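You operate a simulated robot arm through the tools that you are given. There is no shell and no other tool.

Carry out the task below with a simulated robot arm. There is one attempt and no reset: what you move stays moved.

Task
Slide both corner guards under the blue strap, then tighten the strap on the low frames.
Fine: free the ratchet lock first and lock it again after. Where these are worked on the way, their far stop is far enough and under half their travel is too little: ratchet lock.
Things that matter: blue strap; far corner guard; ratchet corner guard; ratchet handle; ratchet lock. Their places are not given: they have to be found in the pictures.

Only the result counts: the job must be done as asked and must still hold three seconds after the hand-in. Knocking over, shifting, dropping, spilling or breaking anything else fails it.

Robot
A 6-joint arm with a fingered hand, fixed in place. Base frame: the origin is at the foot of the arm, x ahead of it, y to its left, z up. Lengths are in mm, angles in degrees, forces in N, time in s.
It reaches about 1346 mm from its shoulder. Its first joint turns from -149.0 to 149.0 degrees. Payload 3.5 kg.
The TCP is the grasp point between the finger pads, 26 mm short of the fingertips. In the tool frame z runs along the fingers and y along their closing line. Largest opening 132 mm; the body of the gripper starts 73 mm behind the TCP. The gripper is a hand of 4 fingers: y runs from the thumb to the fingers, the wrist lies at [0, 0, -234] in the tool frame.
Orientation is that of the tool frame in the base frame, as [roll, pitch, yaw] about the fixed x, y, z axes, in that order (R = Rz(yaw) Ry(pitch) Rx(roll)). With the fingers straight down and closing along the base's y, the tool's x points along the base's -x, its y along +y and its z along -z.

Tools
- The arm moves only by the tool step_arm. Its argument "motion" is a list of rows, each a list of 6 numbers: the shift along the tool's x, y, z in mm, then the turn, a rotation vector about the tool's x, y, z in degrees. In form: [[x, y, z, ax, ay, az], ...]. A call has 1 to 20 rows; each row shifts and turns the commanded pose from where the row before left it, along the tool's axes as they then stand. Each row takes 0.2 s and may step no farther than 50 mm and 8.6 degrees from the row before; otherwise, the whole call is refused. Where a pose cannot be reached the arm comes as near as it can. A force on the tool above 40 N (or 10 N above the force at the start of the call, whichever is more), or a blocked arm, ends the call early, and 0.2 s more pass. In this call time passes only in rows, and 0.2 s behind the last. It gives the time, the measured TCP pose, the force on the tool (base axes), the opening and the grip force at its end, in the units of the frame above (readings bear some noise), with the torque about the TCP (base axes, N m) and any sound that the robot's microphone picked up.
- Cameras (640 x 400 px; columns grow to the right, rows downward): "scene" is fixed at [399.9, 497.2, 1390.6]; the picture's right is [-0.83, -0.56, 0.00], its down [-0.33, 0.47, -0.82] and it looks along [0.46, -0.67, -0.58] (base axes); focal length 346 px, centre (320, 200). "wrist" rides on the gripper at [68, 2, -97] in the tool frame; the picture's right is [-0.03, 1.00, 0.00], its down [-0.82, -0.02, -0.58] and it looks along [-0.58, -0.01, 0.82] (tool axes); focal length 270 px, centre (320, 200).
- camera(camera): a new picture of that camera. It takes no simulated time.
- lift_body(by): slides the trunk up (or, below 0, down) by that many mm; the arm rides with it, the base frame stays. It gives what a move gives, with no picture.
- finger_targets(finger1, finger2, finger3, thumb_bend): sets how far each is bent, from 0 (flat) to 1 (curled in); at 0.3 the hand is open as for a grip, at 0.7 the pads meet at the TCP. One left out holds its place. A second passes; each finger stops where it meets its share of the squeeze, and holds until it gets a number again. It is the only way to open and close the hand. It gives what a move gives, with no picture; readings hold the bend of each and the force on the fingers (four entries, about 0 where the hand has none), thumb and palm.
- probe_pixels(camera, pixels): for up to 12 pixels [column, row] of the newest picture of that camera ("zoom" is the newest enlarged one), the place [x, y, z] in the base frame of the surface seen there, good to about 2 mm. It takes no simulated time.
- close_up(camera, box): a new picture of the part [left, top, right, bottom] of that camera's present view, enlarged. It takes no simulated time.
- job_done(): hands the job in; it is judged then, once.

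Open the gripper and draw the arm clear of the work before you hand the job in, unless the task says otherwise.

The tools are called after "Call:" as name(argument=value, ...) on one line, values as JSON. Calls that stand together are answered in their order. step_arm: Moves the arm, as the interface text tells. Its arguments: {"type":"object","properties":{"motion":{"type":"array"}},"required":["motion"]} The other tools are called the same way: lift_body (by) slides the trunk up or down; finger_targets (finger1, finger2, finger3, thumb_bend) moves the fingers one by one; camera (camera) takes a picture; probe_pixels (camera, pixels) gives the place of the surface under pixels of a picture; close_up (camera, box) takes an enlarged picture of a part of a camera's view; job_done () hands the job in.

At the start:

```text
time_s: 0.0
ee_pos: [684.9, -128.1, 1059.5]
tool_rot: [-179.9, 0.0, 179.9]
force: [0.4, -0.3, 0.0]
ft_torque: [-0.03, 0.02, 0.0]
opening: 132.1
grasp_force: 0.0
shape: jaw
bend: [0.3, 0.3, 0.3, 0.3]
finger forces: [0.0, 0.0, 0.0, 0.0, 0.1, 0.0]
trunk travel left (down, up): [-958.0, 12.0]
```

scene: 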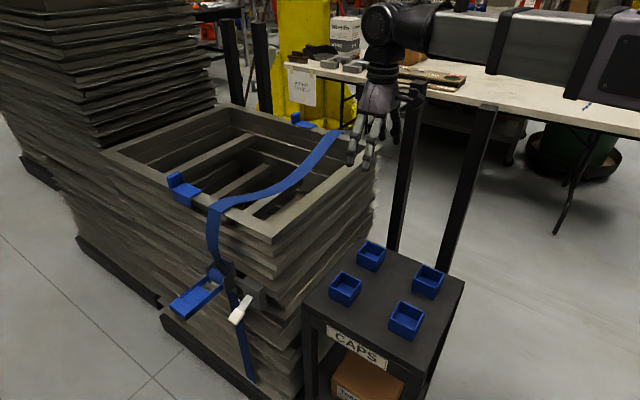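
wrist: 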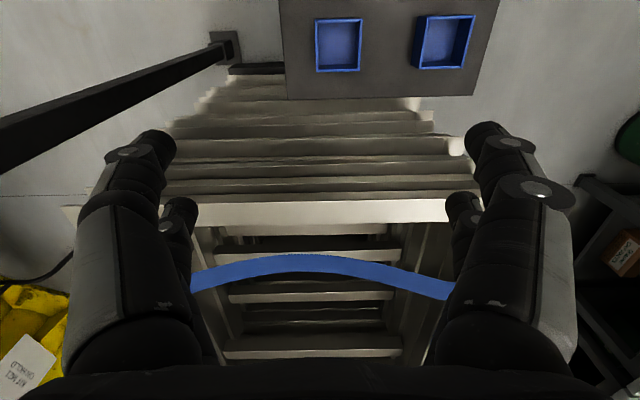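

The scene shows the blue strap over the low stack, a guard near (183,190), another near (302,121), and a ratchet with a blue handle near (197,292) and a white part near (240,308). I take enlarged pictures first.

Call:
close_up(camera="scene", box=[140, 160, 300, 260])

Call:
close_up(camera="scene", box=[150, 240, 310, 340])

Call:
close_up(camera="scene", box=[260, 90, 420, 190])

```text
4.00 times, centred on (220, 210) of scene
```

zoom: 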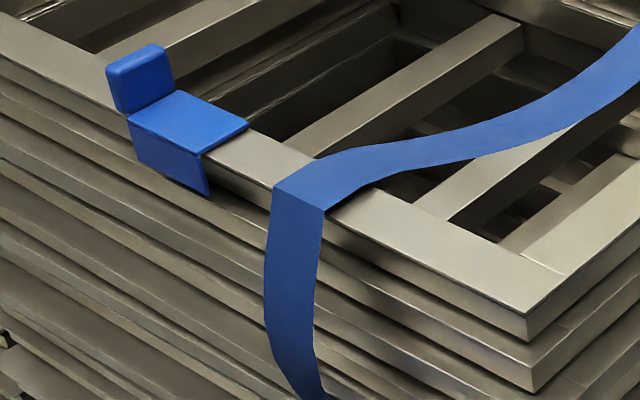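

```text
4.00 times, centred on (230, 290) of scene
```

zoom: 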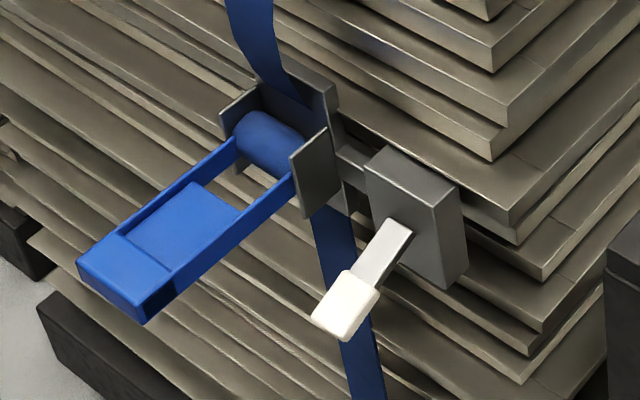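

```text
4.00 times, centred on (340, 140) of scene
```

zoom: 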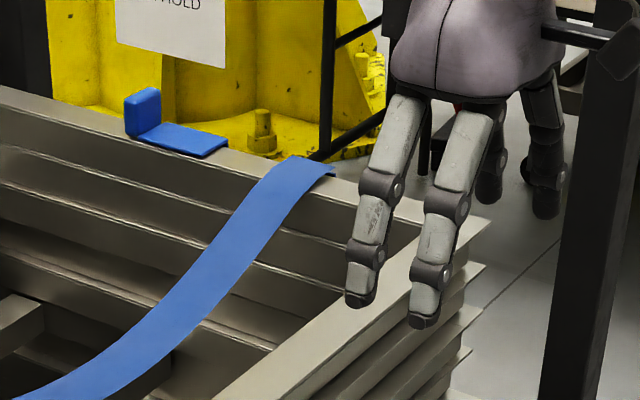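

The close-ups show: guards as L-shapes with an upright knob, a ratchet with blue handle and a white-tipped lock lever. I probe points on each.

Call:
probe_pixels(camera="zoom", pixels=[[132, 98], [155, 92], [142, 112], [140, 134], [165, 128], [228, 142], [205, 154], [185, 140], [300, 160], [270, 182], [332, 172], [380, 215]])

Call:
probe_pixels(camera="scene", pixels=[[168, 177], [179, 172], [174, 183], [174, 190], [201, 192], [190, 199], [182, 202], [211, 207], [220, 211], [214, 225], [192, 205], [185, 186]])

Call:
close_up(camera="scene", box=[150, 240, 310, 340])

```text
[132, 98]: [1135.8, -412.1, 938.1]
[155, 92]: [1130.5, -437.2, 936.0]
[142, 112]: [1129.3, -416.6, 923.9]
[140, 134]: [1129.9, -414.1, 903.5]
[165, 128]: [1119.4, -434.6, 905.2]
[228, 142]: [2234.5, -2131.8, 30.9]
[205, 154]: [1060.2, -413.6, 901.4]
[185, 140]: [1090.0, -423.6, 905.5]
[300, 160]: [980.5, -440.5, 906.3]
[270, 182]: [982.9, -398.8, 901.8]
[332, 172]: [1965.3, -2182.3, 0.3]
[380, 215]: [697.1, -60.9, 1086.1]
```

```text
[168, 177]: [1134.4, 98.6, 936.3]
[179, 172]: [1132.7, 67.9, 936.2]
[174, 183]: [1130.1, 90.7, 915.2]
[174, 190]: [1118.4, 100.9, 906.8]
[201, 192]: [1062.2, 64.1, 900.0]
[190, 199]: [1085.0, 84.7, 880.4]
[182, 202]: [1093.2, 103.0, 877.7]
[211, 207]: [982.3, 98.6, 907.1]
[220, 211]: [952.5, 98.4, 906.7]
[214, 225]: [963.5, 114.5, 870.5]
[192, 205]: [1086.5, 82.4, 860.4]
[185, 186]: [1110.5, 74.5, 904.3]
```

```text
4.00 times, centred on (230, 290) of scene
```

zoom: 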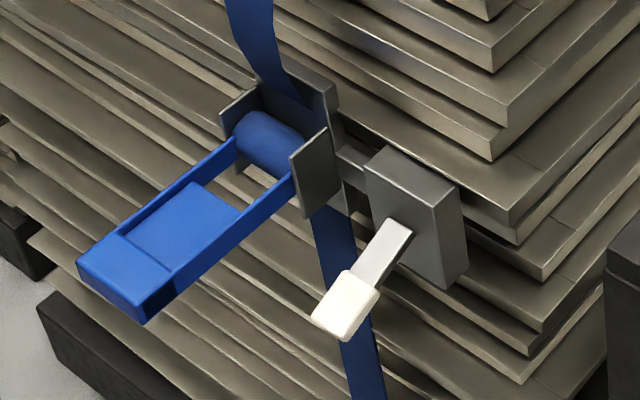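

Call:
probe_pixels(camera="zoom", pixels=[[345, 300], [360, 272], [330, 322], [385, 245], [400, 225], [390, 165], [455, 240], [430, 280], [355, 160], [320, 170], [265, 140], [300, 210]])

Call:
probe_pixels(camera="zoom", pixels=[[80, 260], [120, 235], [170, 275], [145, 320], [110, 290], [185, 215], [230, 145], [290, 185], [240, 100], [320, 90], [200, 265], [400, 200]])

```text
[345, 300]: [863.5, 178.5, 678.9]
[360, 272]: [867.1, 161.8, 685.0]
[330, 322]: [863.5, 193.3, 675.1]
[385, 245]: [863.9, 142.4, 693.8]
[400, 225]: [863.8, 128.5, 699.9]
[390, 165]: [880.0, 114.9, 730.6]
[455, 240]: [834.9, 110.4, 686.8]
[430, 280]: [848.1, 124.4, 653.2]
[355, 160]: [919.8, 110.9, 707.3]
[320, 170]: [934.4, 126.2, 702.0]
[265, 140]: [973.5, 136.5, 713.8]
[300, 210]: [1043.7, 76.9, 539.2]
```

```text
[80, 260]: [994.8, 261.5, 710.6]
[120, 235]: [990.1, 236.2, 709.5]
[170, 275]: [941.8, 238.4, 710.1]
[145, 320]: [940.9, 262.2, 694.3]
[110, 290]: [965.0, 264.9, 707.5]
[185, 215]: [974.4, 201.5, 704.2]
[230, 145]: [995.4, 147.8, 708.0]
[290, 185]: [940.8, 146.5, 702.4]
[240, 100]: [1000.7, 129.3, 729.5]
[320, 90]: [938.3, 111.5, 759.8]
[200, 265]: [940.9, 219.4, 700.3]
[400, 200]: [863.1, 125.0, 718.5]
```

Handle extends +y from the drum near (968,136,702); lock lever tip is at about (863,193,675). Now I probe obstacles: the stack corners, the CAPS stand, the posts.

Call:
camera(camera="scene")

Call:
probe_pixels(camera="scene", pixels=[[272, 240], [222, 105], [103, 150], [374, 165], [305, 305], [375, 240], [465, 283], [415, 370], [405, 95], [485, 108], [445, 265], [395, 245]])

Call:
probe_pixels(camera="scene", pixels=[[229, 25], [260, 25], [150, 130], [205, 60], [100, 140], [345, 290], [240, 378], [270, 390], [290, 350], [160, 320], [250, 200], [320, 155]])

```text
taken
```

scene: 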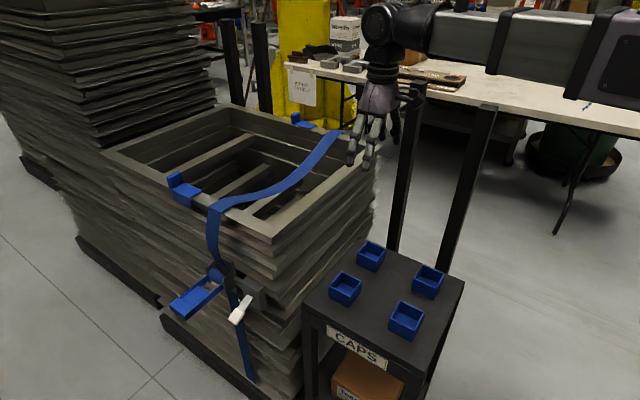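

```text
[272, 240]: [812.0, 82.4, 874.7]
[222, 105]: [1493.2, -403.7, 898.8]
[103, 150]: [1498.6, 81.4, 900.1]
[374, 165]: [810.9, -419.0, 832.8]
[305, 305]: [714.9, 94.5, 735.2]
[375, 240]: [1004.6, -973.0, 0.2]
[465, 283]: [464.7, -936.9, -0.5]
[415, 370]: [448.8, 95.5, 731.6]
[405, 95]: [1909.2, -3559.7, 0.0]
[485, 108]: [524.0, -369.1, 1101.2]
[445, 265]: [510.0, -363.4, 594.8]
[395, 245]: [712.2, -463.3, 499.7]
```

```text
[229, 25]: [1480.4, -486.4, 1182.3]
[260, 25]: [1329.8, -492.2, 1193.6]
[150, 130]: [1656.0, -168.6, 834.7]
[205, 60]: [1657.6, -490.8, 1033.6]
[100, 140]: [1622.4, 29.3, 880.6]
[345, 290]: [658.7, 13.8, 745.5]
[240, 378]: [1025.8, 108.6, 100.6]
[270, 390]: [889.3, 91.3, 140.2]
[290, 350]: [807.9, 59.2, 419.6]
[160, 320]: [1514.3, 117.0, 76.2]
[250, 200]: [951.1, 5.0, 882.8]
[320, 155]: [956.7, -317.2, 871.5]
```

The stack spans x 812–1498 and y −440–100 with its top at z≈901; the stand is at x<715. I move the hand over open floor on the +y side, above the lock lever, and turn it so that it closes along x.

Call:
step_arm(motion=[[-19.8, 39.8, 3, 0, 0, 0], [-19.8, 39.8, 3, 0, 0, 0], [-19.8, 39.8, 3, 0, 0, 0], [-19.8, 39.8, 3, 0, 0, 0], [-19.8, 39.8, 3, 0, 0, 0], [-19.8, 39.8, 3, 0, 0, 0], [-19.8, 39.8, 3, 0, 0, 0], [-19.8, 39.8, 3, 0, 0, 0], [-19.8, 39.8, 3, 0, 0, 0], [0, 0, 0, 0, 0, 8.2], [0, 0, 0, 0, 0, 8.2], [0, 0, 0, 0, 0, 8.2], [0, 0, 0, 0, 0, 8.2], [0, 0, 0, 0, 0, 8.2], [0, 0, 0, 0, 0, 8.2], [0, 0, 0, 0, 0, 8.2], [0, 0, 0, 0, 0, 8.2], [0, 0, 0, 0, 0, 8.2], [0, 0, 0, 0, 0, 8.2], [0, 0, 0, 0, 0, 8.0]])

Call:
finger_targets(finger1=0.55, finger2=0.55, finger3=0.55, thumb_bend=0.55)

Call:
camera(camera="scene")

Call:
camera(camera="wrist")

```text
time_s: 4.2
ee_pos: [863.2, 229.3, 1059.2]
tool_rot: [-179.9, -0.1, 89.8]
force: [-0.2, 0.2, -0.2]
ft_torque: [-0.02, -0.02, -0.02]
opening: 132.0
grasp_force: 0.0
shape: jaw
bend: [0.3, 0.3, 0.3, 0.3]
finger forces: [0.0, 0.0, 0.0, 0.0, 0.1, 0.0]
out of reach, approached as far as the arm can: row 2, 3, 4, 6, 7, 8, 9
trunk travel left (down, up): [-958.0, 12.0]
```

```text
time_s: 5.2
ee_pos: [862.3, 230.3, 1058.7]
tool_rot: [179.9, 0.0, 90.0]
force: [-0.1, 0.0, 0.3]
ft_torque: [0.0, -0.02, 0.05]
opening: 49.5
grasp_force: 0.1
shape: fingers
bend: [0.55, 0.55, 0.55, 0.55]
finger forces: [0.0, 0.0, 0.0, 0.1, 0.0, 0.0]
trunk travel left (down, up): [-958.0, 12.0]
```

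```text
taken
```

scene: 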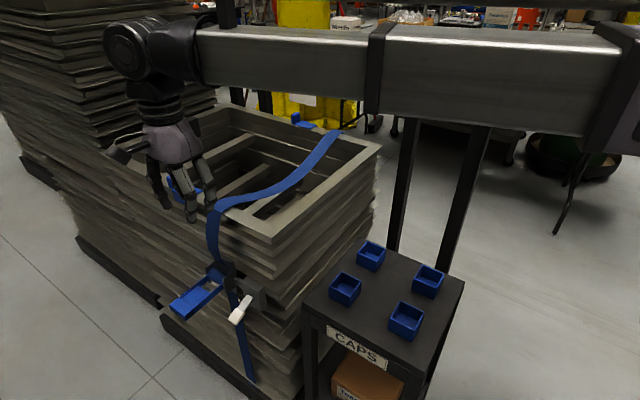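

```text
taken
```

wrist: 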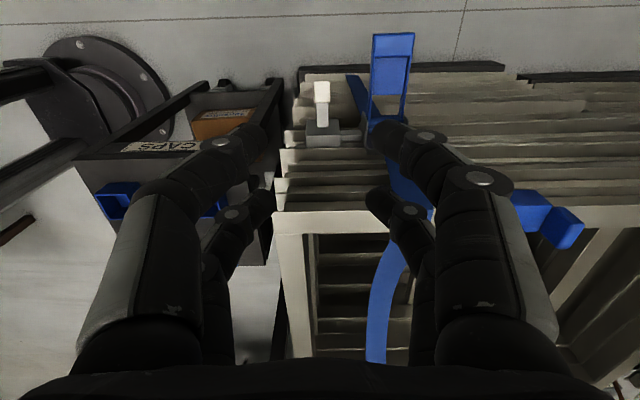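

The hand now sits over the lever (white tip at (322,92) in the wrist view). I examine the finger layout before lowering.

Call:
close_up(camera="scene", box=[90, 110, 250, 230])

Call:
probe_pixels(camera="wrist", pixels=[[220, 145], [240, 212], [262, 200], [430, 137], [395, 205], [380, 200], [485, 180], [260, 135], [390, 140], [322, 92], [395, 45], [405, 80]])

```text
3.33 times, centred on (170, 170) of scene
```

zoom: 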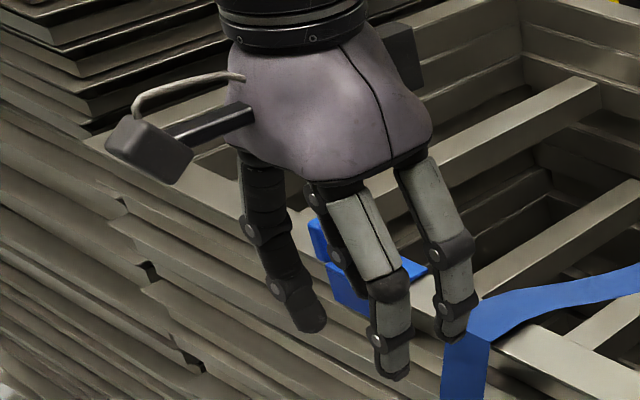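

```text
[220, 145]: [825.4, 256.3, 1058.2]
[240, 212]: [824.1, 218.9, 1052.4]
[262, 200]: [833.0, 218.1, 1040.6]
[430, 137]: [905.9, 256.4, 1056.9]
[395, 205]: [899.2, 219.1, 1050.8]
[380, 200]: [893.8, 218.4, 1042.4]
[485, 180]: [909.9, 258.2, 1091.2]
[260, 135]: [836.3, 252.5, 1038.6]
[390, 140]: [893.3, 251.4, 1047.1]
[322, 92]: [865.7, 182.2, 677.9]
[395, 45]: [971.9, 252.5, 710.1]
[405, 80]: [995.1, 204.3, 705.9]
```

Finger pairs sit at about ±18 mm along tool x from the TCP. I lower 240 mm with the arm and then check the view.

Call:
step_arm(motion=[[0, 0, 40, 0, 0, 0], [0, 0, 40, 0, 0, 0], [0, 0, 40, 0, 0, 0], [0, 0, 40, 0, 0, 0], [0, 0, 40, 0, 0, 0], [0, 0, 40, 0, 0, 0]])

Call:
camera(camera="scene")

Call:
camera(camera="wrist")

```text
time_s: 6.6
ee_pos: [864.1, 229.5, 1059.9]
tool_rot: [180.0, 0.0, 90.0]
force: [-0.2, -0.5, -0.3]
ft_torque: [-0.02, 0.01, 0.02]
opening: 49.5
grasp_force: 0.0
shape: fingers
bend: [0.55, 0.55, 0.55, 0.55]
finger forces: [0.0, 0.0, 0.1, 0.0, 0.1, 0.0]
out of reach, approached as far as the arm can: row 1, 2, 3, 4, 5, 6
trunk travel left (down, up): [-958.0, 12.0]
```

```text
taken
```

scene: 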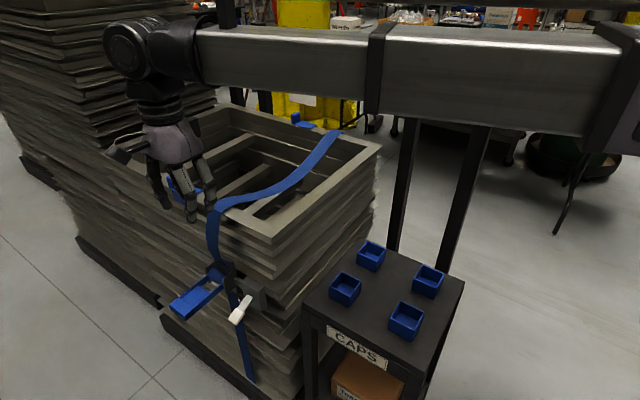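

```text
taken
```

wrist: 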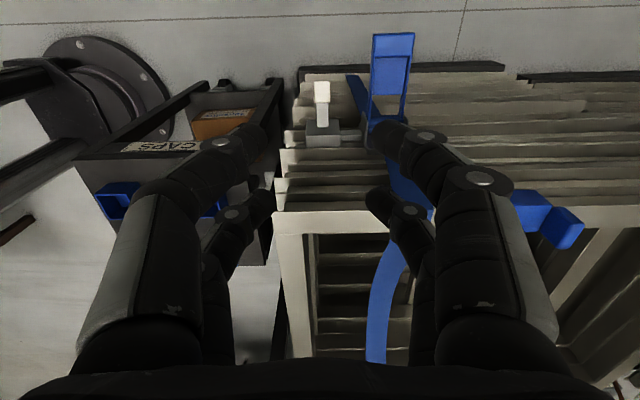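

The arm keeps its height: vertical motion comes from the trunk. I probe the links to see where they lie before lowering the trunk.

Call:
probe_pixels(camera="scene", pixels=[[130, 45], [200, 30], [200, 80], [290, 35], [290, 85], [370, 110], [370, 40], [480, 70], [580, 130], [600, 30], [610, 150], [635, 60]])

```text
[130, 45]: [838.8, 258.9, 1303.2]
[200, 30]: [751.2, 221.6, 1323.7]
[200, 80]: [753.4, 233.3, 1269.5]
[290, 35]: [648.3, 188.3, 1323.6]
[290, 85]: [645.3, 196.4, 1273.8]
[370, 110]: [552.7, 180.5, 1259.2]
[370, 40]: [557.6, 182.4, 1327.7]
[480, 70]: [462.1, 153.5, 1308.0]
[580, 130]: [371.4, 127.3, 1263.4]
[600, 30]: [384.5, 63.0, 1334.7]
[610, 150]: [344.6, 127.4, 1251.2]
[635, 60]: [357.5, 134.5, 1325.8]
```

The forearm runs from the base at z 1257–1335, clear of the stack on the y>140 side. I lower the trunk 300 mm first.

Call:
lift_body(by=-300)

Call:
camera(camera="scene")

Call:
camera(camera="wrist")

```text
time_s: 9.6
ee_pos: [863.9, 229.3, 758.6]
tool_rot: [-179.9, 0.0, 90.0]
force: [0.3, 0.8, 0.0]
ft_torque: [0.03, -0.01, -0.02]
opening: 49.9
grasp_force: 0.1
shape: fingers
bend: [0.55, 0.55, 0.55, 0.55]
finger forces: [0.1, 0.0, 0.0, 0.0, 0.1, 0.0]
trunk travel left (down, up): [-658.0, 312.0]
```

```text
taken
```

scene: 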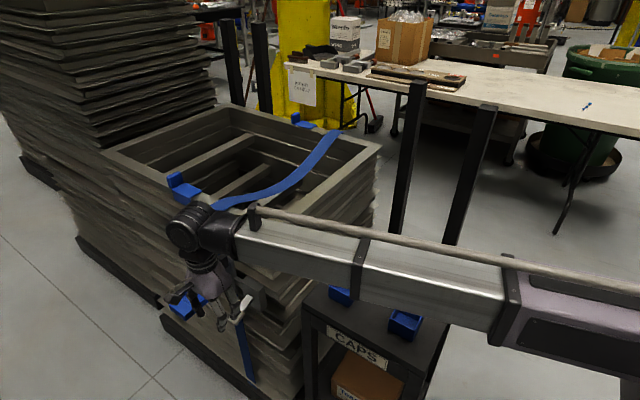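

```text
taken
```

wrist: 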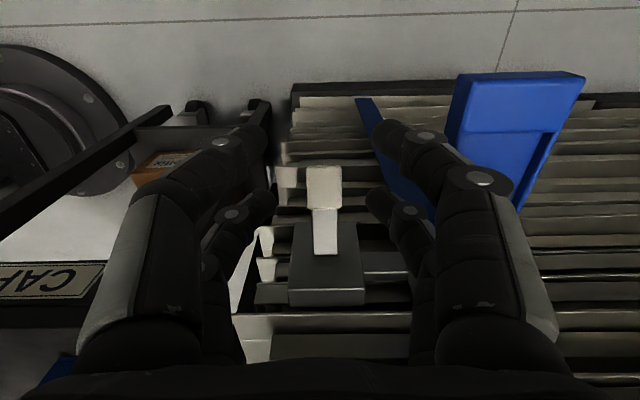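

The wrist view shows the lever (tip (323,187), shaft to (325,250)) between the fingers. I probe it and the handle for exact coordinates.

Call:
probe_pixels(camera="wrist", pixels=[[310, 170], [340, 170], [308, 205], [338, 205], [325, 225], [325, 250], [295, 270], [355, 270], [380, 262], [460, 100], [520, 80], [540, 150]])

Call:
close_up(camera="wrist", box=[240, 140, 420, 320])

```text
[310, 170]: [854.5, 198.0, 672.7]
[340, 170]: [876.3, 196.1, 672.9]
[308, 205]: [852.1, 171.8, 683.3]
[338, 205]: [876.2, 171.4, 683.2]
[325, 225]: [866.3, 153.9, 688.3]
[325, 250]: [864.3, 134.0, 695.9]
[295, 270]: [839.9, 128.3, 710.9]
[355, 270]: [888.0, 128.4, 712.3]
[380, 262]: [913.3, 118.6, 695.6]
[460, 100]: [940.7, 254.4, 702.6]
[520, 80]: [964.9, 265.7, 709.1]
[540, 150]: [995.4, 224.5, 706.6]
```

```text
2.22 times, centred on (330, 230) of wrist
```

zoom: 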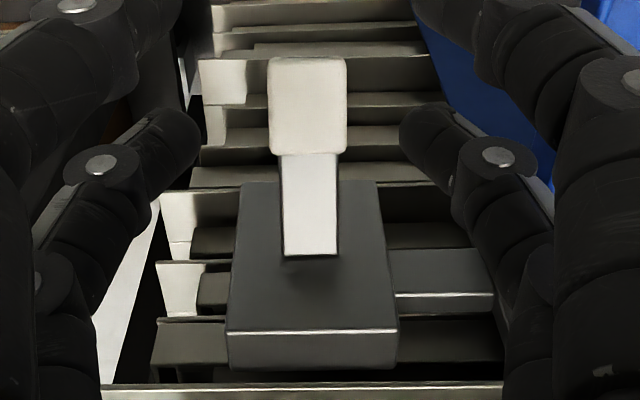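

The white tip spans x 851–879, y 168–200, z about 672–685. I lower a further 82 mm and move in so the finger pairs straddle it.

Call:
lift_body(by=-82)

Call:
step_arm(motion=[[-14, 0, 0, 0, 0, 0], [-14, 0, 0, 0, 0, 0], [-14, 0, 0, 0, 0, 0]])

Call:
camera(camera="wrist")

```text
time_s: 10.8
ee_pos: [862.7, 229.5, 676.4]
tool_rot: [180.0, 0.0, 90.0]
force: [0.7, 0.5, 0.2]
ft_torque: [0.01, 0.03, 0.02]
opening: 49.4
grasp_force: 0.0
shape: fingers
bend: [0.55, 0.55, 0.55, 0.55]
finger forces: [0.1, 0.0, 0.0, 0.0, 0.1, 0.0]
trunk travel left (down, up): [-576.0, 394.0]
```

```text
time_s: 11.6
ee_pos: [863.0, 185.7, 677.4]
tool_rot: [180.0, 0.1, 90.1]
force: [-0.8, 0.1, 0.6]
ft_torque: [0.05, 0.03, -0.01]
opening: 49.5
grasp_force: 0.1
shape: fingers
bend: [0.55, 0.55, 0.55, 0.55]
finger forces: [0.1, 0.0, 0.1, 0.0, 0.0, 0.1]
trunk travel left (down, up): [-576.0, 394.0]
```

```text
taken
```

wrist: 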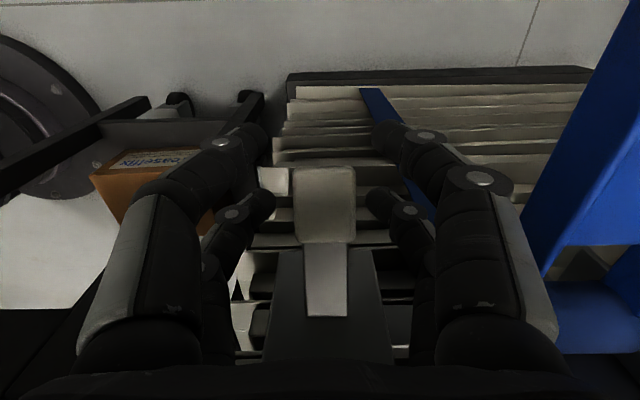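

I move 8 mm farther in so that the outer pair lands on the tip, then close.

Call:
step_arm(motion=[[-9, 1, 0, 0, 0, 0]])

Call:
finger_targets(finger1=0.68, finger2=0.68, finger3=0.68, thumb_bend=0.68)

Call:
camera(camera="wrist")

```text
time_s: 12.0
ee_pos: [865.0, 177.9, 677.6]
tool_rot: [-180.0, 0.0, 90.0]
force: [-0.1, -0.5, -0.4]
ft_torque: [-0.02, -0.03, 0.04]
opening: 49.5
grasp_force: 0.0
shape: fingers
bend: [0.55, 0.55, 0.55, 0.55]
finger forces: [0.0, 0.0, 0.1, 0.1, 0.1, 0.0]
trunk travel left (down, up): [-576.0, 394.0]
```

```text
time_s: 13.0
ee_pos: [864.4, 178.6, 676.8]
tool_rot: [179.9, 0.0, 90.1]
force: [-2.1, 1.0, -1.2]
ft_torque: [-0.05, 0.06, 0.03]
opening: 19.6
grasp_force: 2.8
shape: fingers
bend: [0.64, 0.68, 0.68, 0.66]
finger forces: [2.6, 0.0, 0.0, 0.0, 4.6, 0.0]
trunk travel left (down, up): [-576.0, 394.0]
```

```text
taken
```

wrist: 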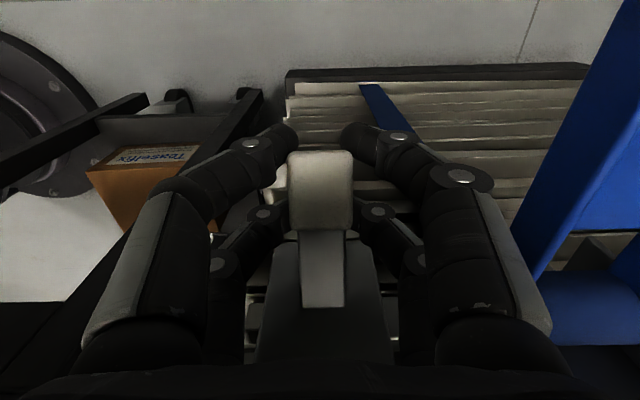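

Finger 1 and thumb hold the tip (2.6 and 4.6 N). I raise the trunk a little to see if the lever swings up.

Call:
lift_body(by=15)

Call:
camera(camera="wrist")

```text
time_s: 13.6
ee_pos: [863.7, 179.9, 691.2]
tool_rot: [180.0, 0.0, 90.0]
force: [-1.6, 2.9, -1.8]
ft_torque: [0.0, 0.03, 0.04]
opening: 17.5
grasp_force: 3.2
shape: fingers
bend: [0.65, 0.68, 0.68, 0.66]
finger forces: [2.0, 0.0, 0.0, 0.0, 3.8, 0.0]
trunk travel left (down, up): [-591.0, 379.0]
```

```text
taken
```

wrist: 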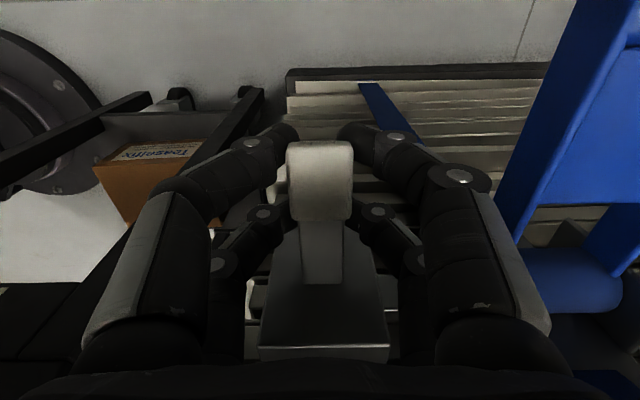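

The tip seems to have followed. I probe it to confirm.

Call:
probe_pixels(camera="wrist", pixels=[[320, 150], [320, 185], [320, 215], [320, 240], [320, 270], [320, 320]])

Call:
lift_body(by=20)

Call:
camera(camera="wrist")

Call:
probe_pixels(camera="wrist", pixels=[[320, 150], [320, 185], [320, 215], [320, 240], [320, 270], [320, 320]])

```text
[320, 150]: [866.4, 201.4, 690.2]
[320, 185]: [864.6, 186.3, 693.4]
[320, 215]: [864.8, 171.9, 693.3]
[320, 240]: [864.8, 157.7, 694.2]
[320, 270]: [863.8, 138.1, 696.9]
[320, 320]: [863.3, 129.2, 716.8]
```

```text
time_s: 14.3
ee_pos: [864.8, 179.4, 711.2]
tool_rot: [180.0, 0.1, 90.0]
force: [-0.4, 0.2, -0.5]
ft_torque: [-0.01, 0.02, 0.01]
opening: 7.6
grasp_force: 0.7
shape: fingers
bend: [0.68, 0.68, 0.68, 0.68]
finger forces: [0.1, 0.2, 0.1, 0.1, 0.1, 0.1]
trunk travel left (down, up): [-611.0, 359.0]
```

```text
taken
```

wrist: 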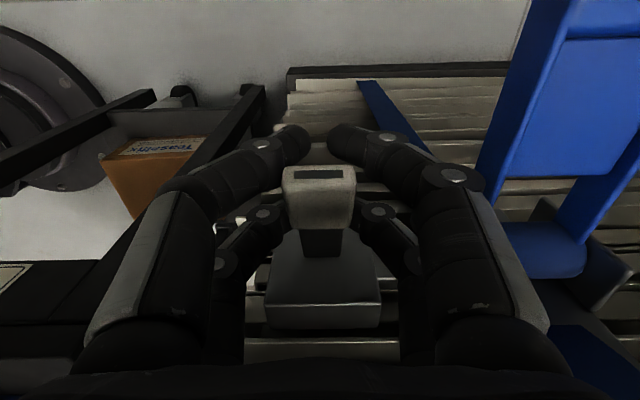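

```text
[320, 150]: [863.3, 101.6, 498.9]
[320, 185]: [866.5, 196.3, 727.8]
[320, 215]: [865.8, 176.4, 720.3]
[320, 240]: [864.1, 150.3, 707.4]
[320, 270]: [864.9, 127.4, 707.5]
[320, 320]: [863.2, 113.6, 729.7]
```

The lever swung from about −20° to +25° (tip at z≈728) and slid out of the pinch upward; the closed fingers are now under it. I push up a bit more to find the stop.

Call:
lift_body(by=10)

Call:
camera(camera="wrist")

Call:
close_up(camera="scene", box=[160, 240, 300, 340])

Call:
probe_pixels(camera="wrist", pixels=[[320, 170], [320, 185], [320, 200], [320, 215], [320, 235], [320, 250], [320, 265], [320, 290]])

```text
time_s: 14.9
ee_pos: [865.2, 179.2, 721.5]
tool_rot: [179.9, 0.0, 90.1]
force: [-0.9, 1.6, -9.6]
ft_torque: [0.11, -0.02, 0.04]
opening: 9.8
grasp_force: 3.8
shape: fingers
bend: [0.68, 0.64, 0.64, 0.67]
finger forces: [0.0, 3.3, 3.2, 0.0, 2.5, 0.0]
trunk travel left (down, up): [-621.0, 349.0]
```

```text
taken
```

wrist: 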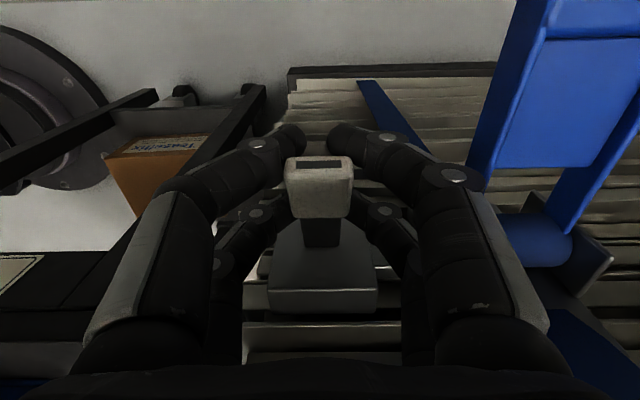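

```text
4.00 times, centred on (230, 290) of scene
```

zoom: 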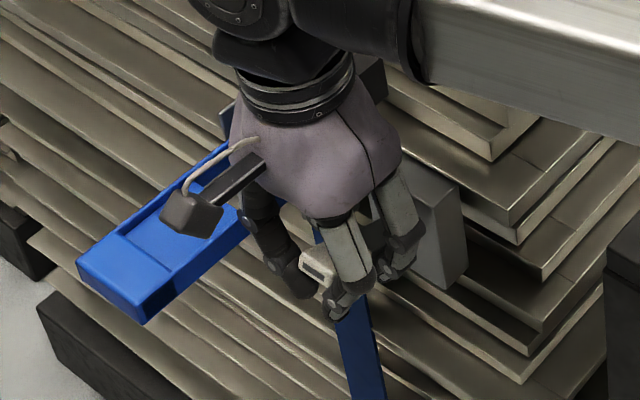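

```text
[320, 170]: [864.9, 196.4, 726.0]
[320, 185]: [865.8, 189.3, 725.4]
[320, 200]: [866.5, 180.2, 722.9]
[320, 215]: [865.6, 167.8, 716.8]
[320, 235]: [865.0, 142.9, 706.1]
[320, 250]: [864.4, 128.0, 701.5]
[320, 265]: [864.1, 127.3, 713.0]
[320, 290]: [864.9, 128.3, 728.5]
```

The tip stays at z≈726 with 9.6 N on the tool, so the lever is at its upper stop. I ease down, open, and back out in +y.

Call:
lift_body(by=-8)

Call:
finger_targets(finger1=0.52, finger2=0.52, finger3=0.52, thumb_bend=0.52)

Call:
step_arm(motion=[[20, 0, 0, 0, 0, 0], [30, 0, 0, 0, 0, 0], [40, 0, 0, 0, 0, 0]])

Call:
camera(camera="wrist")

Call:
probe_pixels(camera="wrist", pixels=[[320, 170], [320, 185], [320, 200], [320, 215], [320, 235], [320, 250], [320, 265], [320, 290]])

```text
time_s: 15.4
ee_pos: [865.5, 179.2, 713.6]
tool_rot: [180.0, -0.1, 90.0]
force: [-1.5, 0.3, -0.9]
ft_torque: [0.02, 0.03, 0.0]
opening: 8.1
grasp_force: 0.9
shape: fingers
bend: [0.68, 0.67, 0.67, 0.68]
finger forces: [0.1, 0.6, 0.7, 0.0, 0.4, 0.0]
trunk travel left (down, up): [-613.0, 357.0]
```

```text
time_s: 16.4
ee_pos: [865.3, 178.9, 714.6]
tool_rot: [179.9, 0.0, 90.0]
force: [1.1, 0.1, -0.5]
ft_torque: [0.01, 0.01, -0.01]
opening: 58.4
grasp_force: 0.1
shape: fingers
bend: [0.52, 0.52, 0.52, 0.52]
finger forces: [0.0, 0.1, 0.0, 0.0, 0.0, 0.0]
trunk travel left (down, up): [-613.0, 357.0]
```

```text
time_s: 17.2
ee_pos: [863.7, 268.3, 714.7]
tool_rot: [180.0, 0.0, 90.0]
force: [0.6, -0.3, 0.9]
ft_torque: [-0.02, -0.02, -0.02]
opening: 58.5
grasp_force: 0.1
shape: fingers
bend: [0.52, 0.52, 0.52, 0.52]
finger forces: [0.0, 0.0, 0.0, 0.0, 0.0, 0.0]
trunk travel left (down, up): [-613.0, 357.0]
```

```text
taken
```

wrist: 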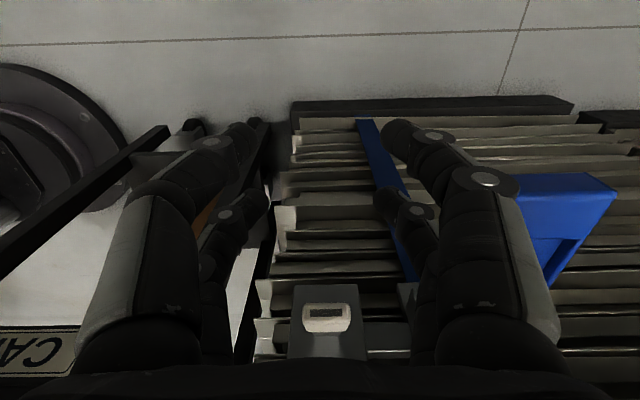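

```text
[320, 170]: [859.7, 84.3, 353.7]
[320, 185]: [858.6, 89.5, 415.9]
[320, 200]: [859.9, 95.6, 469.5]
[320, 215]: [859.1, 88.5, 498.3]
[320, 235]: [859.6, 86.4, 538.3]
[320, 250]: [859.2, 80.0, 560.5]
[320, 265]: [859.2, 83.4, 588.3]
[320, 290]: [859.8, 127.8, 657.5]
```

The lever stays up: the lock is freed. Now I raise the trunk and turn the hand back for the guards.

Call:
lift_body(by=300)

Call:
step_arm(motion=[[0, 0, 0, 0, 0, -8.2], [0, 0, 0, 0, 0, -8.2], [0, 0, 0, 0, 0, -8.2], [0, 0, 0, 0, 0, -8.2], [0, 0, 0, 0, 0, -8.2], [0, 0, 0, 0, 0, -8.2], [0, 0, 0, 0, 0, -8.2], [0, 0, 0, 0, 0, -8.2], [0, 0, 0, 0, 0, -8.2], [0, 0, 0, 0, 0, -8.2], [0, 0, 0, 0, 0, -8.0], [-40, -20, 0, 0, 0, 0], [-40, -20, 0, 0, 0, 0], [-40, -20, 0, 0, 0, 0], [-40, -20, 0, 0, 0, 0], [-40, -20, 0, 0, 0, 0]])

Call:
camera(camera="wrist")

Call:
camera(camera="scene")

```text
time_s: 20.2
ee_pos: [863.4, 268.4, 1014.5]
tool_rot: [180.0, 0.0, 90.1]
force: [-0.1, -0.8, -0.5]
ft_torque: [-0.02, -0.02, 0.02]
opening: 58.2
grasp_force: 0.1
shape: fingers
bend: [0.52, 0.52, 0.52, 0.52]
finger forces: [0.0, 0.0, 0.1, 0.0, 0.0, 0.0]
trunk travel left (down, up): [-913.0, 57.0]
```

```text
time_s: 23.6
ee_pos: [1063.5, 169.5, 1014.2]
tool_rot: [-180.0, 0.0, -179.9]
force: [-0.8, -0.1, 0.2]
ft_torque: [0.01, 0.02, 0.05]
opening: 58.7
grasp_force: 0.1
shape: fingers
bend: [0.52, 0.52, 0.52, 0.52]
finger forces: [0.0, 0.0, 0.0, 0.0, 0.0, 0.0]
trunk travel left (down, up): [-913.0, 57.0]
```

```text
taken
```

wrist: 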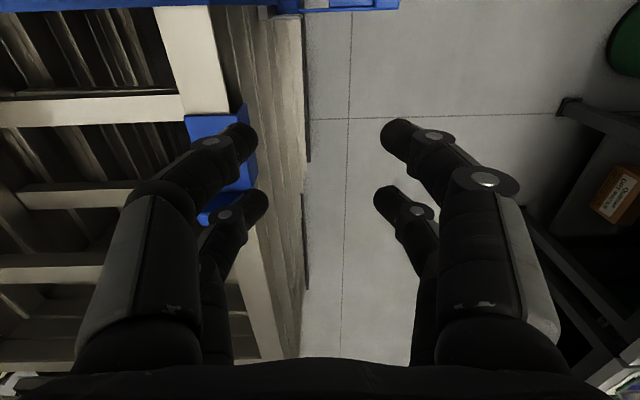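

```text
taken
```

scene: 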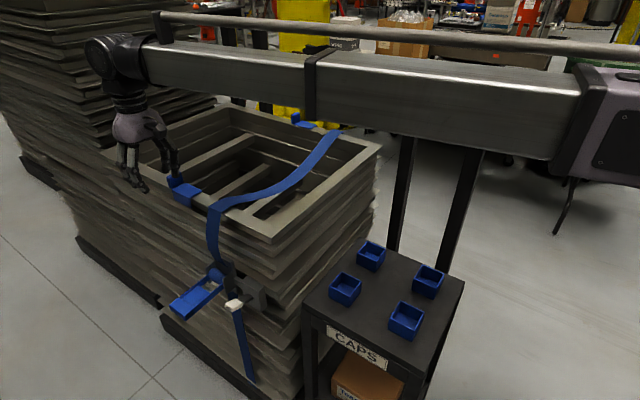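

The guard with its knob is visible at (215,125)–(210,215) in the wrist view. I close the fingers and move over to x≈1175, y≈84, beyond the knob.

Call:
finger_targets(finger1=0.7, finger2=0.7, finger3=0.7, thumb_bend=0.7)

Call:
step_arm(motion=[[-39, -28, 0, 0, 0, 0], [-39, -28, 0, 0, 0, 0], [-39, -28.5, 0, 0, 0, 0]])

Call:
camera(camera="wrist")

Call:
close_up(camera="scene", box=[80, 110, 260, 230])

```text
time_s: 24.6
ee_pos: [1063.5, 170.7, 1013.9]
tool_rot: [179.9, 0.0, -180.0]
force: [0.2, 0.0, 0.0]
ft_torque: [-0.03, 0.0, 0.0]
opening: 1.2
grasp_force: 0.0
shape: fingers
bend: [0.7, 0.7, 0.7, 0.7]
finger forces: [0.0, 0.0, 0.0, 0.0, 0.0, 0.1]
trunk travel left (down, up): [-913.0, 57.0]
```

```text
time_s: 25.4
ee_pos: [1158.9, 80.9, 1014.3]
tool_rot: [180.0, 0.1, -179.9]
force: [1.1, -0.1, -0.6]
ft_torque: [0.03, -0.01, 0.03]
opening: 1.4
grasp_force: 0.1
shape: fingers
bend: [0.7, 0.7, 0.7, 0.7]
finger forces: [0.0, 0.0, 0.0, 0.1, 0.0, 0.0]
out of reach, approached as far as the arm can: row 3
trunk travel left (down, up): [-913.0, 57.0]
```

```text
taken
```

wrist: 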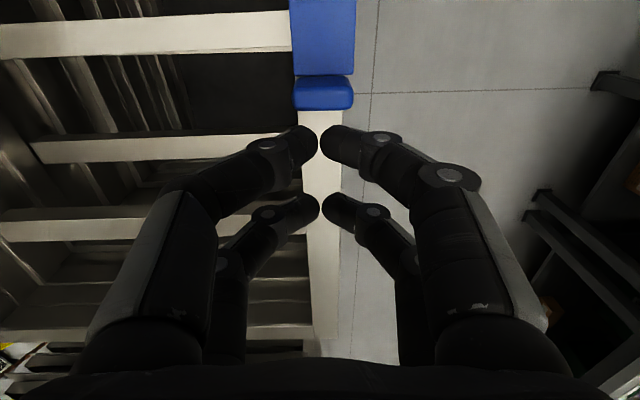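

```text
3.33 times, centred on (170, 170) of scene
```

zoom: 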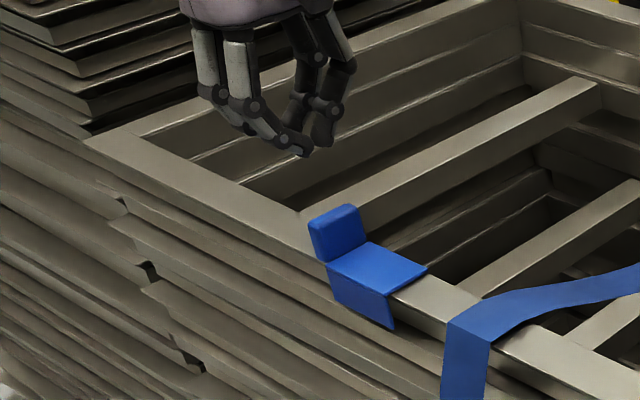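

All four fingertips meet; the reach limit is about x=1159 here. I open only finger 1 and the thumb to see whether they form the near (tool +x) pair, so the other pair can push the knob from behind.

Call:
finger_targets(finger1=0.48, thumb_bend=0.48)

Call:
camera(camera="wrist")

Call:
probe_pixels(camera="wrist", pixels=[[323, 90], [323, 80], [323, 101], [300, 90], [348, 90], [300, 50], [350, 50], [323, 70]])

```text
time_s: 26.4
ee_pos: [1159.0, 82.0, 1014.0]
tool_rot: [-180.0, 0.1, 180.0]
force: [0.0, 0.9, -0.6]
ft_torque: [0.0, -0.01, 0.01]
opening: 72.0
grasp_force: 0.1
shape: fingers
bend: [0.48, 0.7, 0.7, 0.48]
finger forces: [0.0, 0.1, 0.1, 0.0, 0.0, 0.1]
trunk travel left (down, up): [-913.0, 57.0]
```

```text
taken
```

wrist: 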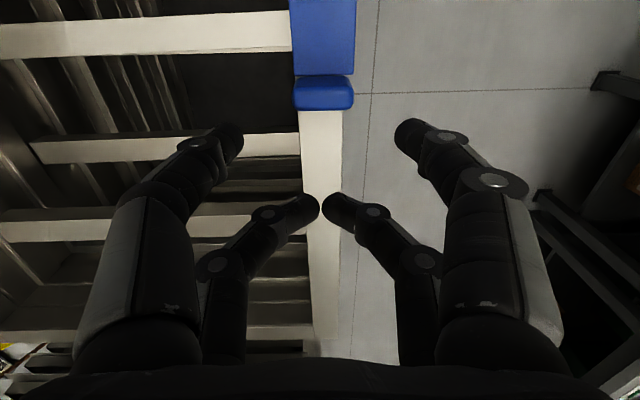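

```text
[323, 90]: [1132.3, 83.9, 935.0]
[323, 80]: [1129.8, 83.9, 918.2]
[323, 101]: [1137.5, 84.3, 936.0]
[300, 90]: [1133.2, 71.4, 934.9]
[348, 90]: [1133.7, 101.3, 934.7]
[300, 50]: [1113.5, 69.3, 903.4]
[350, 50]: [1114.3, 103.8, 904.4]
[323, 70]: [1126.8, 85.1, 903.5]
```

The knob spans x≈1127–1141, y 68–103, top z≈936; fingers 2 and 3 form the rear pair. I lower 68 mm and push in −x with the rear pair while the front pair straddles the knob.

Call:
step_arm(motion=[[0, 3.5, 0, 0, 0, 0]])

Call:
lift_body(by=-69)

Call:
camera(camera="wrist")

Call:
close_up(camera="scene", box=[80, 110, 260, 230])

```text
time_s: 26.8
ee_pos: [1159.4, 84.5, 1014.5]
tool_rot: [-179.9, 0.1, 180.0]
force: [0.1, -0.6, -0.2]
ft_torque: [0.0, 0.01, -0.03]
opening: 72.1
grasp_force: 0.0
shape: fingers
bend: [0.48, 0.7, 0.7, 0.48]
finger forces: [0.0, 0.0, 0.0, 0.0, 0.0, 0.0]
trunk travel left (down, up): [-913.0, 57.0]
```

```text
time_s: 27.9
ee_pos: [1159.1, 84.9, 945.6]
tool_rot: [-180.0, 0.1, 180.0]
force: [0.0, 0.2, -0.1]
ft_torque: [-0.02, 0.03, 0.01]
opening: 72.0
grasp_force: 0.0
shape: fingers
bend: [0.48, 0.7, 0.7, 0.48]
finger forces: [0.0, 0.1, 0.0, 0.1, 0.0, 0.0]
trunk travel left (down, up): [-844.0, 126.0]
```

```text
taken
```

wrist: 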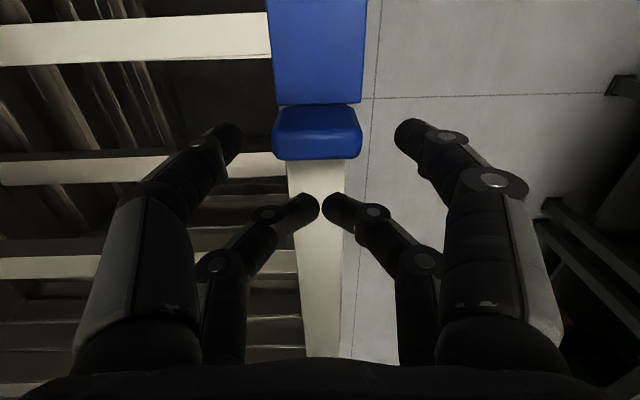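

```text
3.33 times, centred on (170, 170) of scene
```

zoom: 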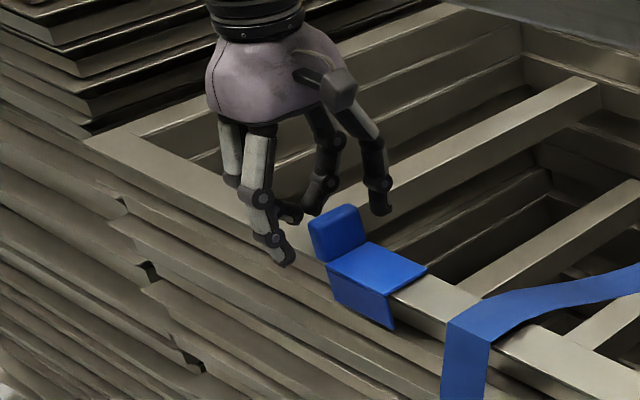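

Clear of everything. I ease 4 mm lower and start to push slowly in −x.

Call:
lift_body(by=-4)

Call:
step_arm(motion=[[10, 0, 0, 0, 0, 0], [10, 0, 0, 0, 0, 0], [10, 0, 0, 0, 0, 0], [10, 0, 0, 0, 0, 0], [10, 0, 0, 0, 0, 0], [10, 0, 0, 0, 0, 0]])

Call:
camera(camera="wrist")

Call:
close_up(camera="scene", box=[80, 110, 260, 230])

```text
time_s: 28.4
ee_pos: [1159.1, 85.4, 942.0]
tool_rot: [180.0, 0.1, 180.0]
force: [0.7, 1.1, -0.1]
ft_torque: [-0.01, -0.01, -0.05]
opening: 72.2
grasp_force: 0.0
shape: fingers
bend: [0.48, 0.7, 0.7, 0.48]
finger forces: [0.1, 0.1, 0.0, 0.1, 0.1, 0.1]
trunk travel left (down, up): [-840.0, 130.0]
```

```text
time_s: 29.8
ee_pos: [1100.1, 85.2, 941.2]
tool_rot: [-180.0, 0.1, 179.9]
force: [0.0, 0.2, 0.2]
ft_torque: [-0.01, -0.02, -0.01]
opening: 72.1
grasp_force: 0.1
shape: fingers
bend: [0.48, 0.7, 0.7, 0.48]
finger forces: [0.0, 0.0, 0.1, 0.0, 0.0, 0.1]
trunk travel left (down, up): [-840.0, 130.0]
```

```text
taken
```

wrist: 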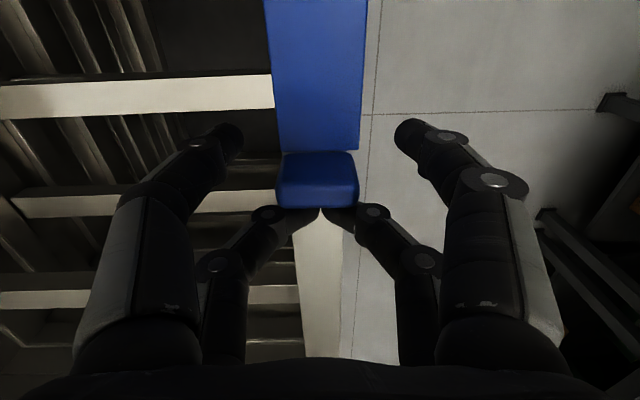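

```text
3.33 times, centred on (170, 170) of scene
```

zoom: 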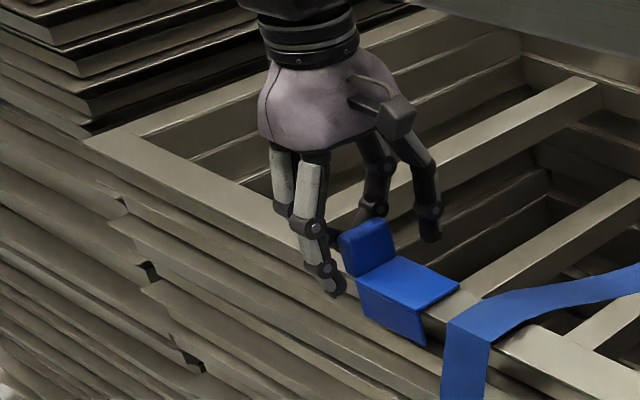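

The guard moved with the fingers and almost no force. I probe its place to plan the remaining push.

Call:
probe_pixels(camera="wrist", pixels=[[316, 205], [316, 190], [316, 165], [316, 140], [290, 100], [350, 100]])

Call:
probe_pixels(camera="zoom", pixels=[[458, 285], [452, 288], [420, 310], [425, 342], [475, 325], [497, 332], [478, 312], [355, 235]])

```text
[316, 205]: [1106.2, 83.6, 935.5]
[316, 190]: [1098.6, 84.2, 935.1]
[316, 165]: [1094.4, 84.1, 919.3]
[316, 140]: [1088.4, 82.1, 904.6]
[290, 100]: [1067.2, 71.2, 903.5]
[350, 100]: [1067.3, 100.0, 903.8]
```

```text
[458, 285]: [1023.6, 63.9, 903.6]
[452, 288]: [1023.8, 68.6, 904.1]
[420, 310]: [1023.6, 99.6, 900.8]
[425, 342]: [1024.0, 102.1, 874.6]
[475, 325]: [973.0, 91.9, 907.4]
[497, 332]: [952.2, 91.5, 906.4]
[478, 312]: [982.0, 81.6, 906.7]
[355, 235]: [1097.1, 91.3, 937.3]
```

The plate now spans x 1023–1092 and the strap x 951–983, so the guard needs about 90 mm more to centre it.

Call:
step_arm(motion=[[10, 0, 0, 0, 0, 0], [10, 0, 0, 0, 0, 0], [10, 0, 0, 0, 0, 0], [10, 0, 0, 0, 0, 0], [10, 0, 0, 0, 0, 0], [10, 0, 0, 0, 0, 0], [10, 0, 0, 0, 0, 0]])

Call:
camera(camera="wrist")

Call:
close_up(camera="scene", box=[120, 140, 280, 260])

```text
time_s: 31.4
ee_pos: [1029.2, 84.8, 940.7]
tool_rot: [180.0, 0.1, -180.0]
force: [-0.1, -0.4, -0.2]
ft_torque: [0.01, -0.01, 0.02]
opening: 71.9
grasp_force: 0.1
shape: fingers
bend: [0.48, 0.7, 0.7, 0.48]
finger forces: [0.1, 0.2, 0.1, 0.0, 0.1, 0.1]
trunk travel left (down, up): [-840.0, 130.0]
```

```text
taken
```

wrist: 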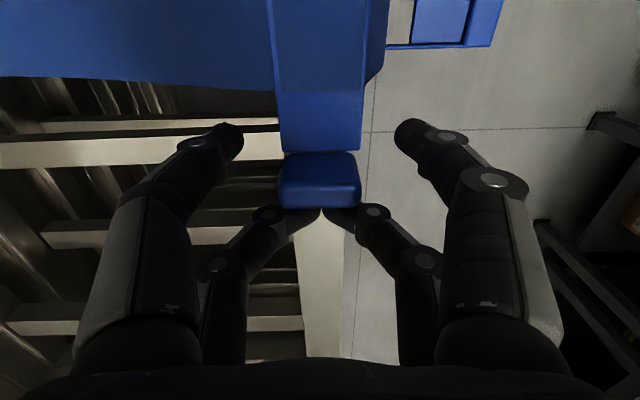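

```text
3.33 times, centred on (200, 200) of scene
```

zoom: 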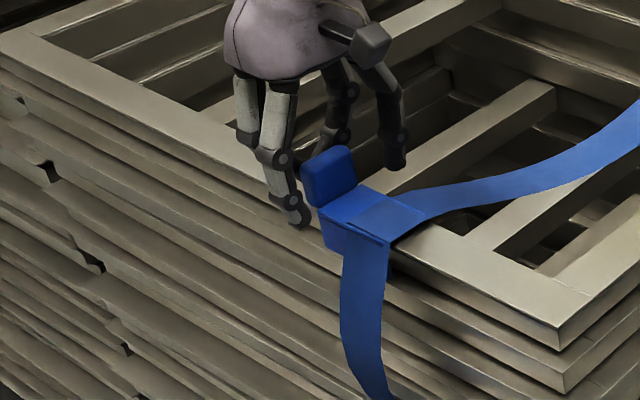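

The guard has gone under the strap. I push the last 20 mm.

Call:
step_arm(motion=[[7, 0, 0, 0, 0, 0], [7, 0, 0, 0, 0, 0], [6, 0, 0, 0, 0, 0]])

Call:
camera(camera="wrist")

Call:
close_up(camera="scene", box=[120, 140, 280, 260])

Call:
probe_pixels(camera="wrist", pixels=[[316, 205], [316, 190], [316, 165], [316, 140], [290, 100], [350, 100]])

```text
time_s: 32.2
ee_pos: [1009.1, 85.4, 940.4]
tool_rot: [180.0, 0.1, -180.0]
force: [1.0, -1.2, -0.4]
ft_torque: [-0.02, -0.03, -0.01]
opening: 72.2
grasp_force: 1.2
shape: fingers
bend: [0.48, 0.7, 0.7, 0.48]
finger forces: [0.1, 0.8, 1.0, 0.0, 0.1, 0.0]
trunk travel left (down, up): [-840.0, 130.0]
```

```text
taken
```

wrist: 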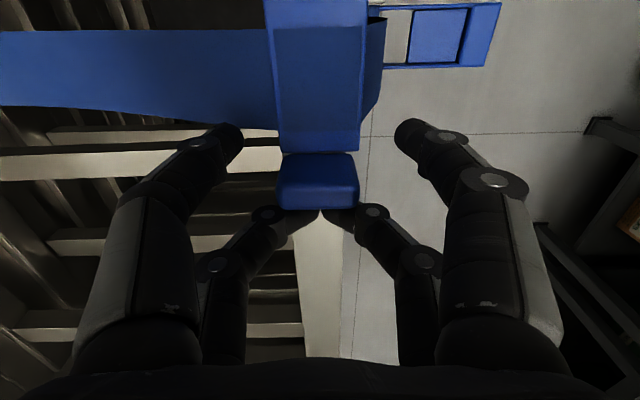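

```text
3.33 times, centred on (200, 200) of scene
```

zoom: 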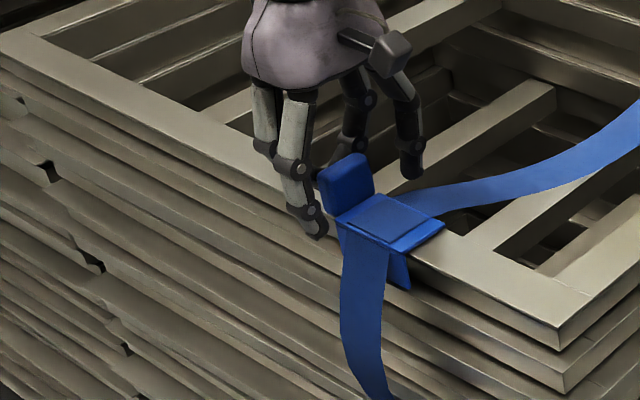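

```text
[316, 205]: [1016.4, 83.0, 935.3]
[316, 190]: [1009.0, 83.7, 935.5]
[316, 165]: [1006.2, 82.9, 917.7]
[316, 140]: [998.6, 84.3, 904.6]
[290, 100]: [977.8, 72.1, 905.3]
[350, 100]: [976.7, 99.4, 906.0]
```

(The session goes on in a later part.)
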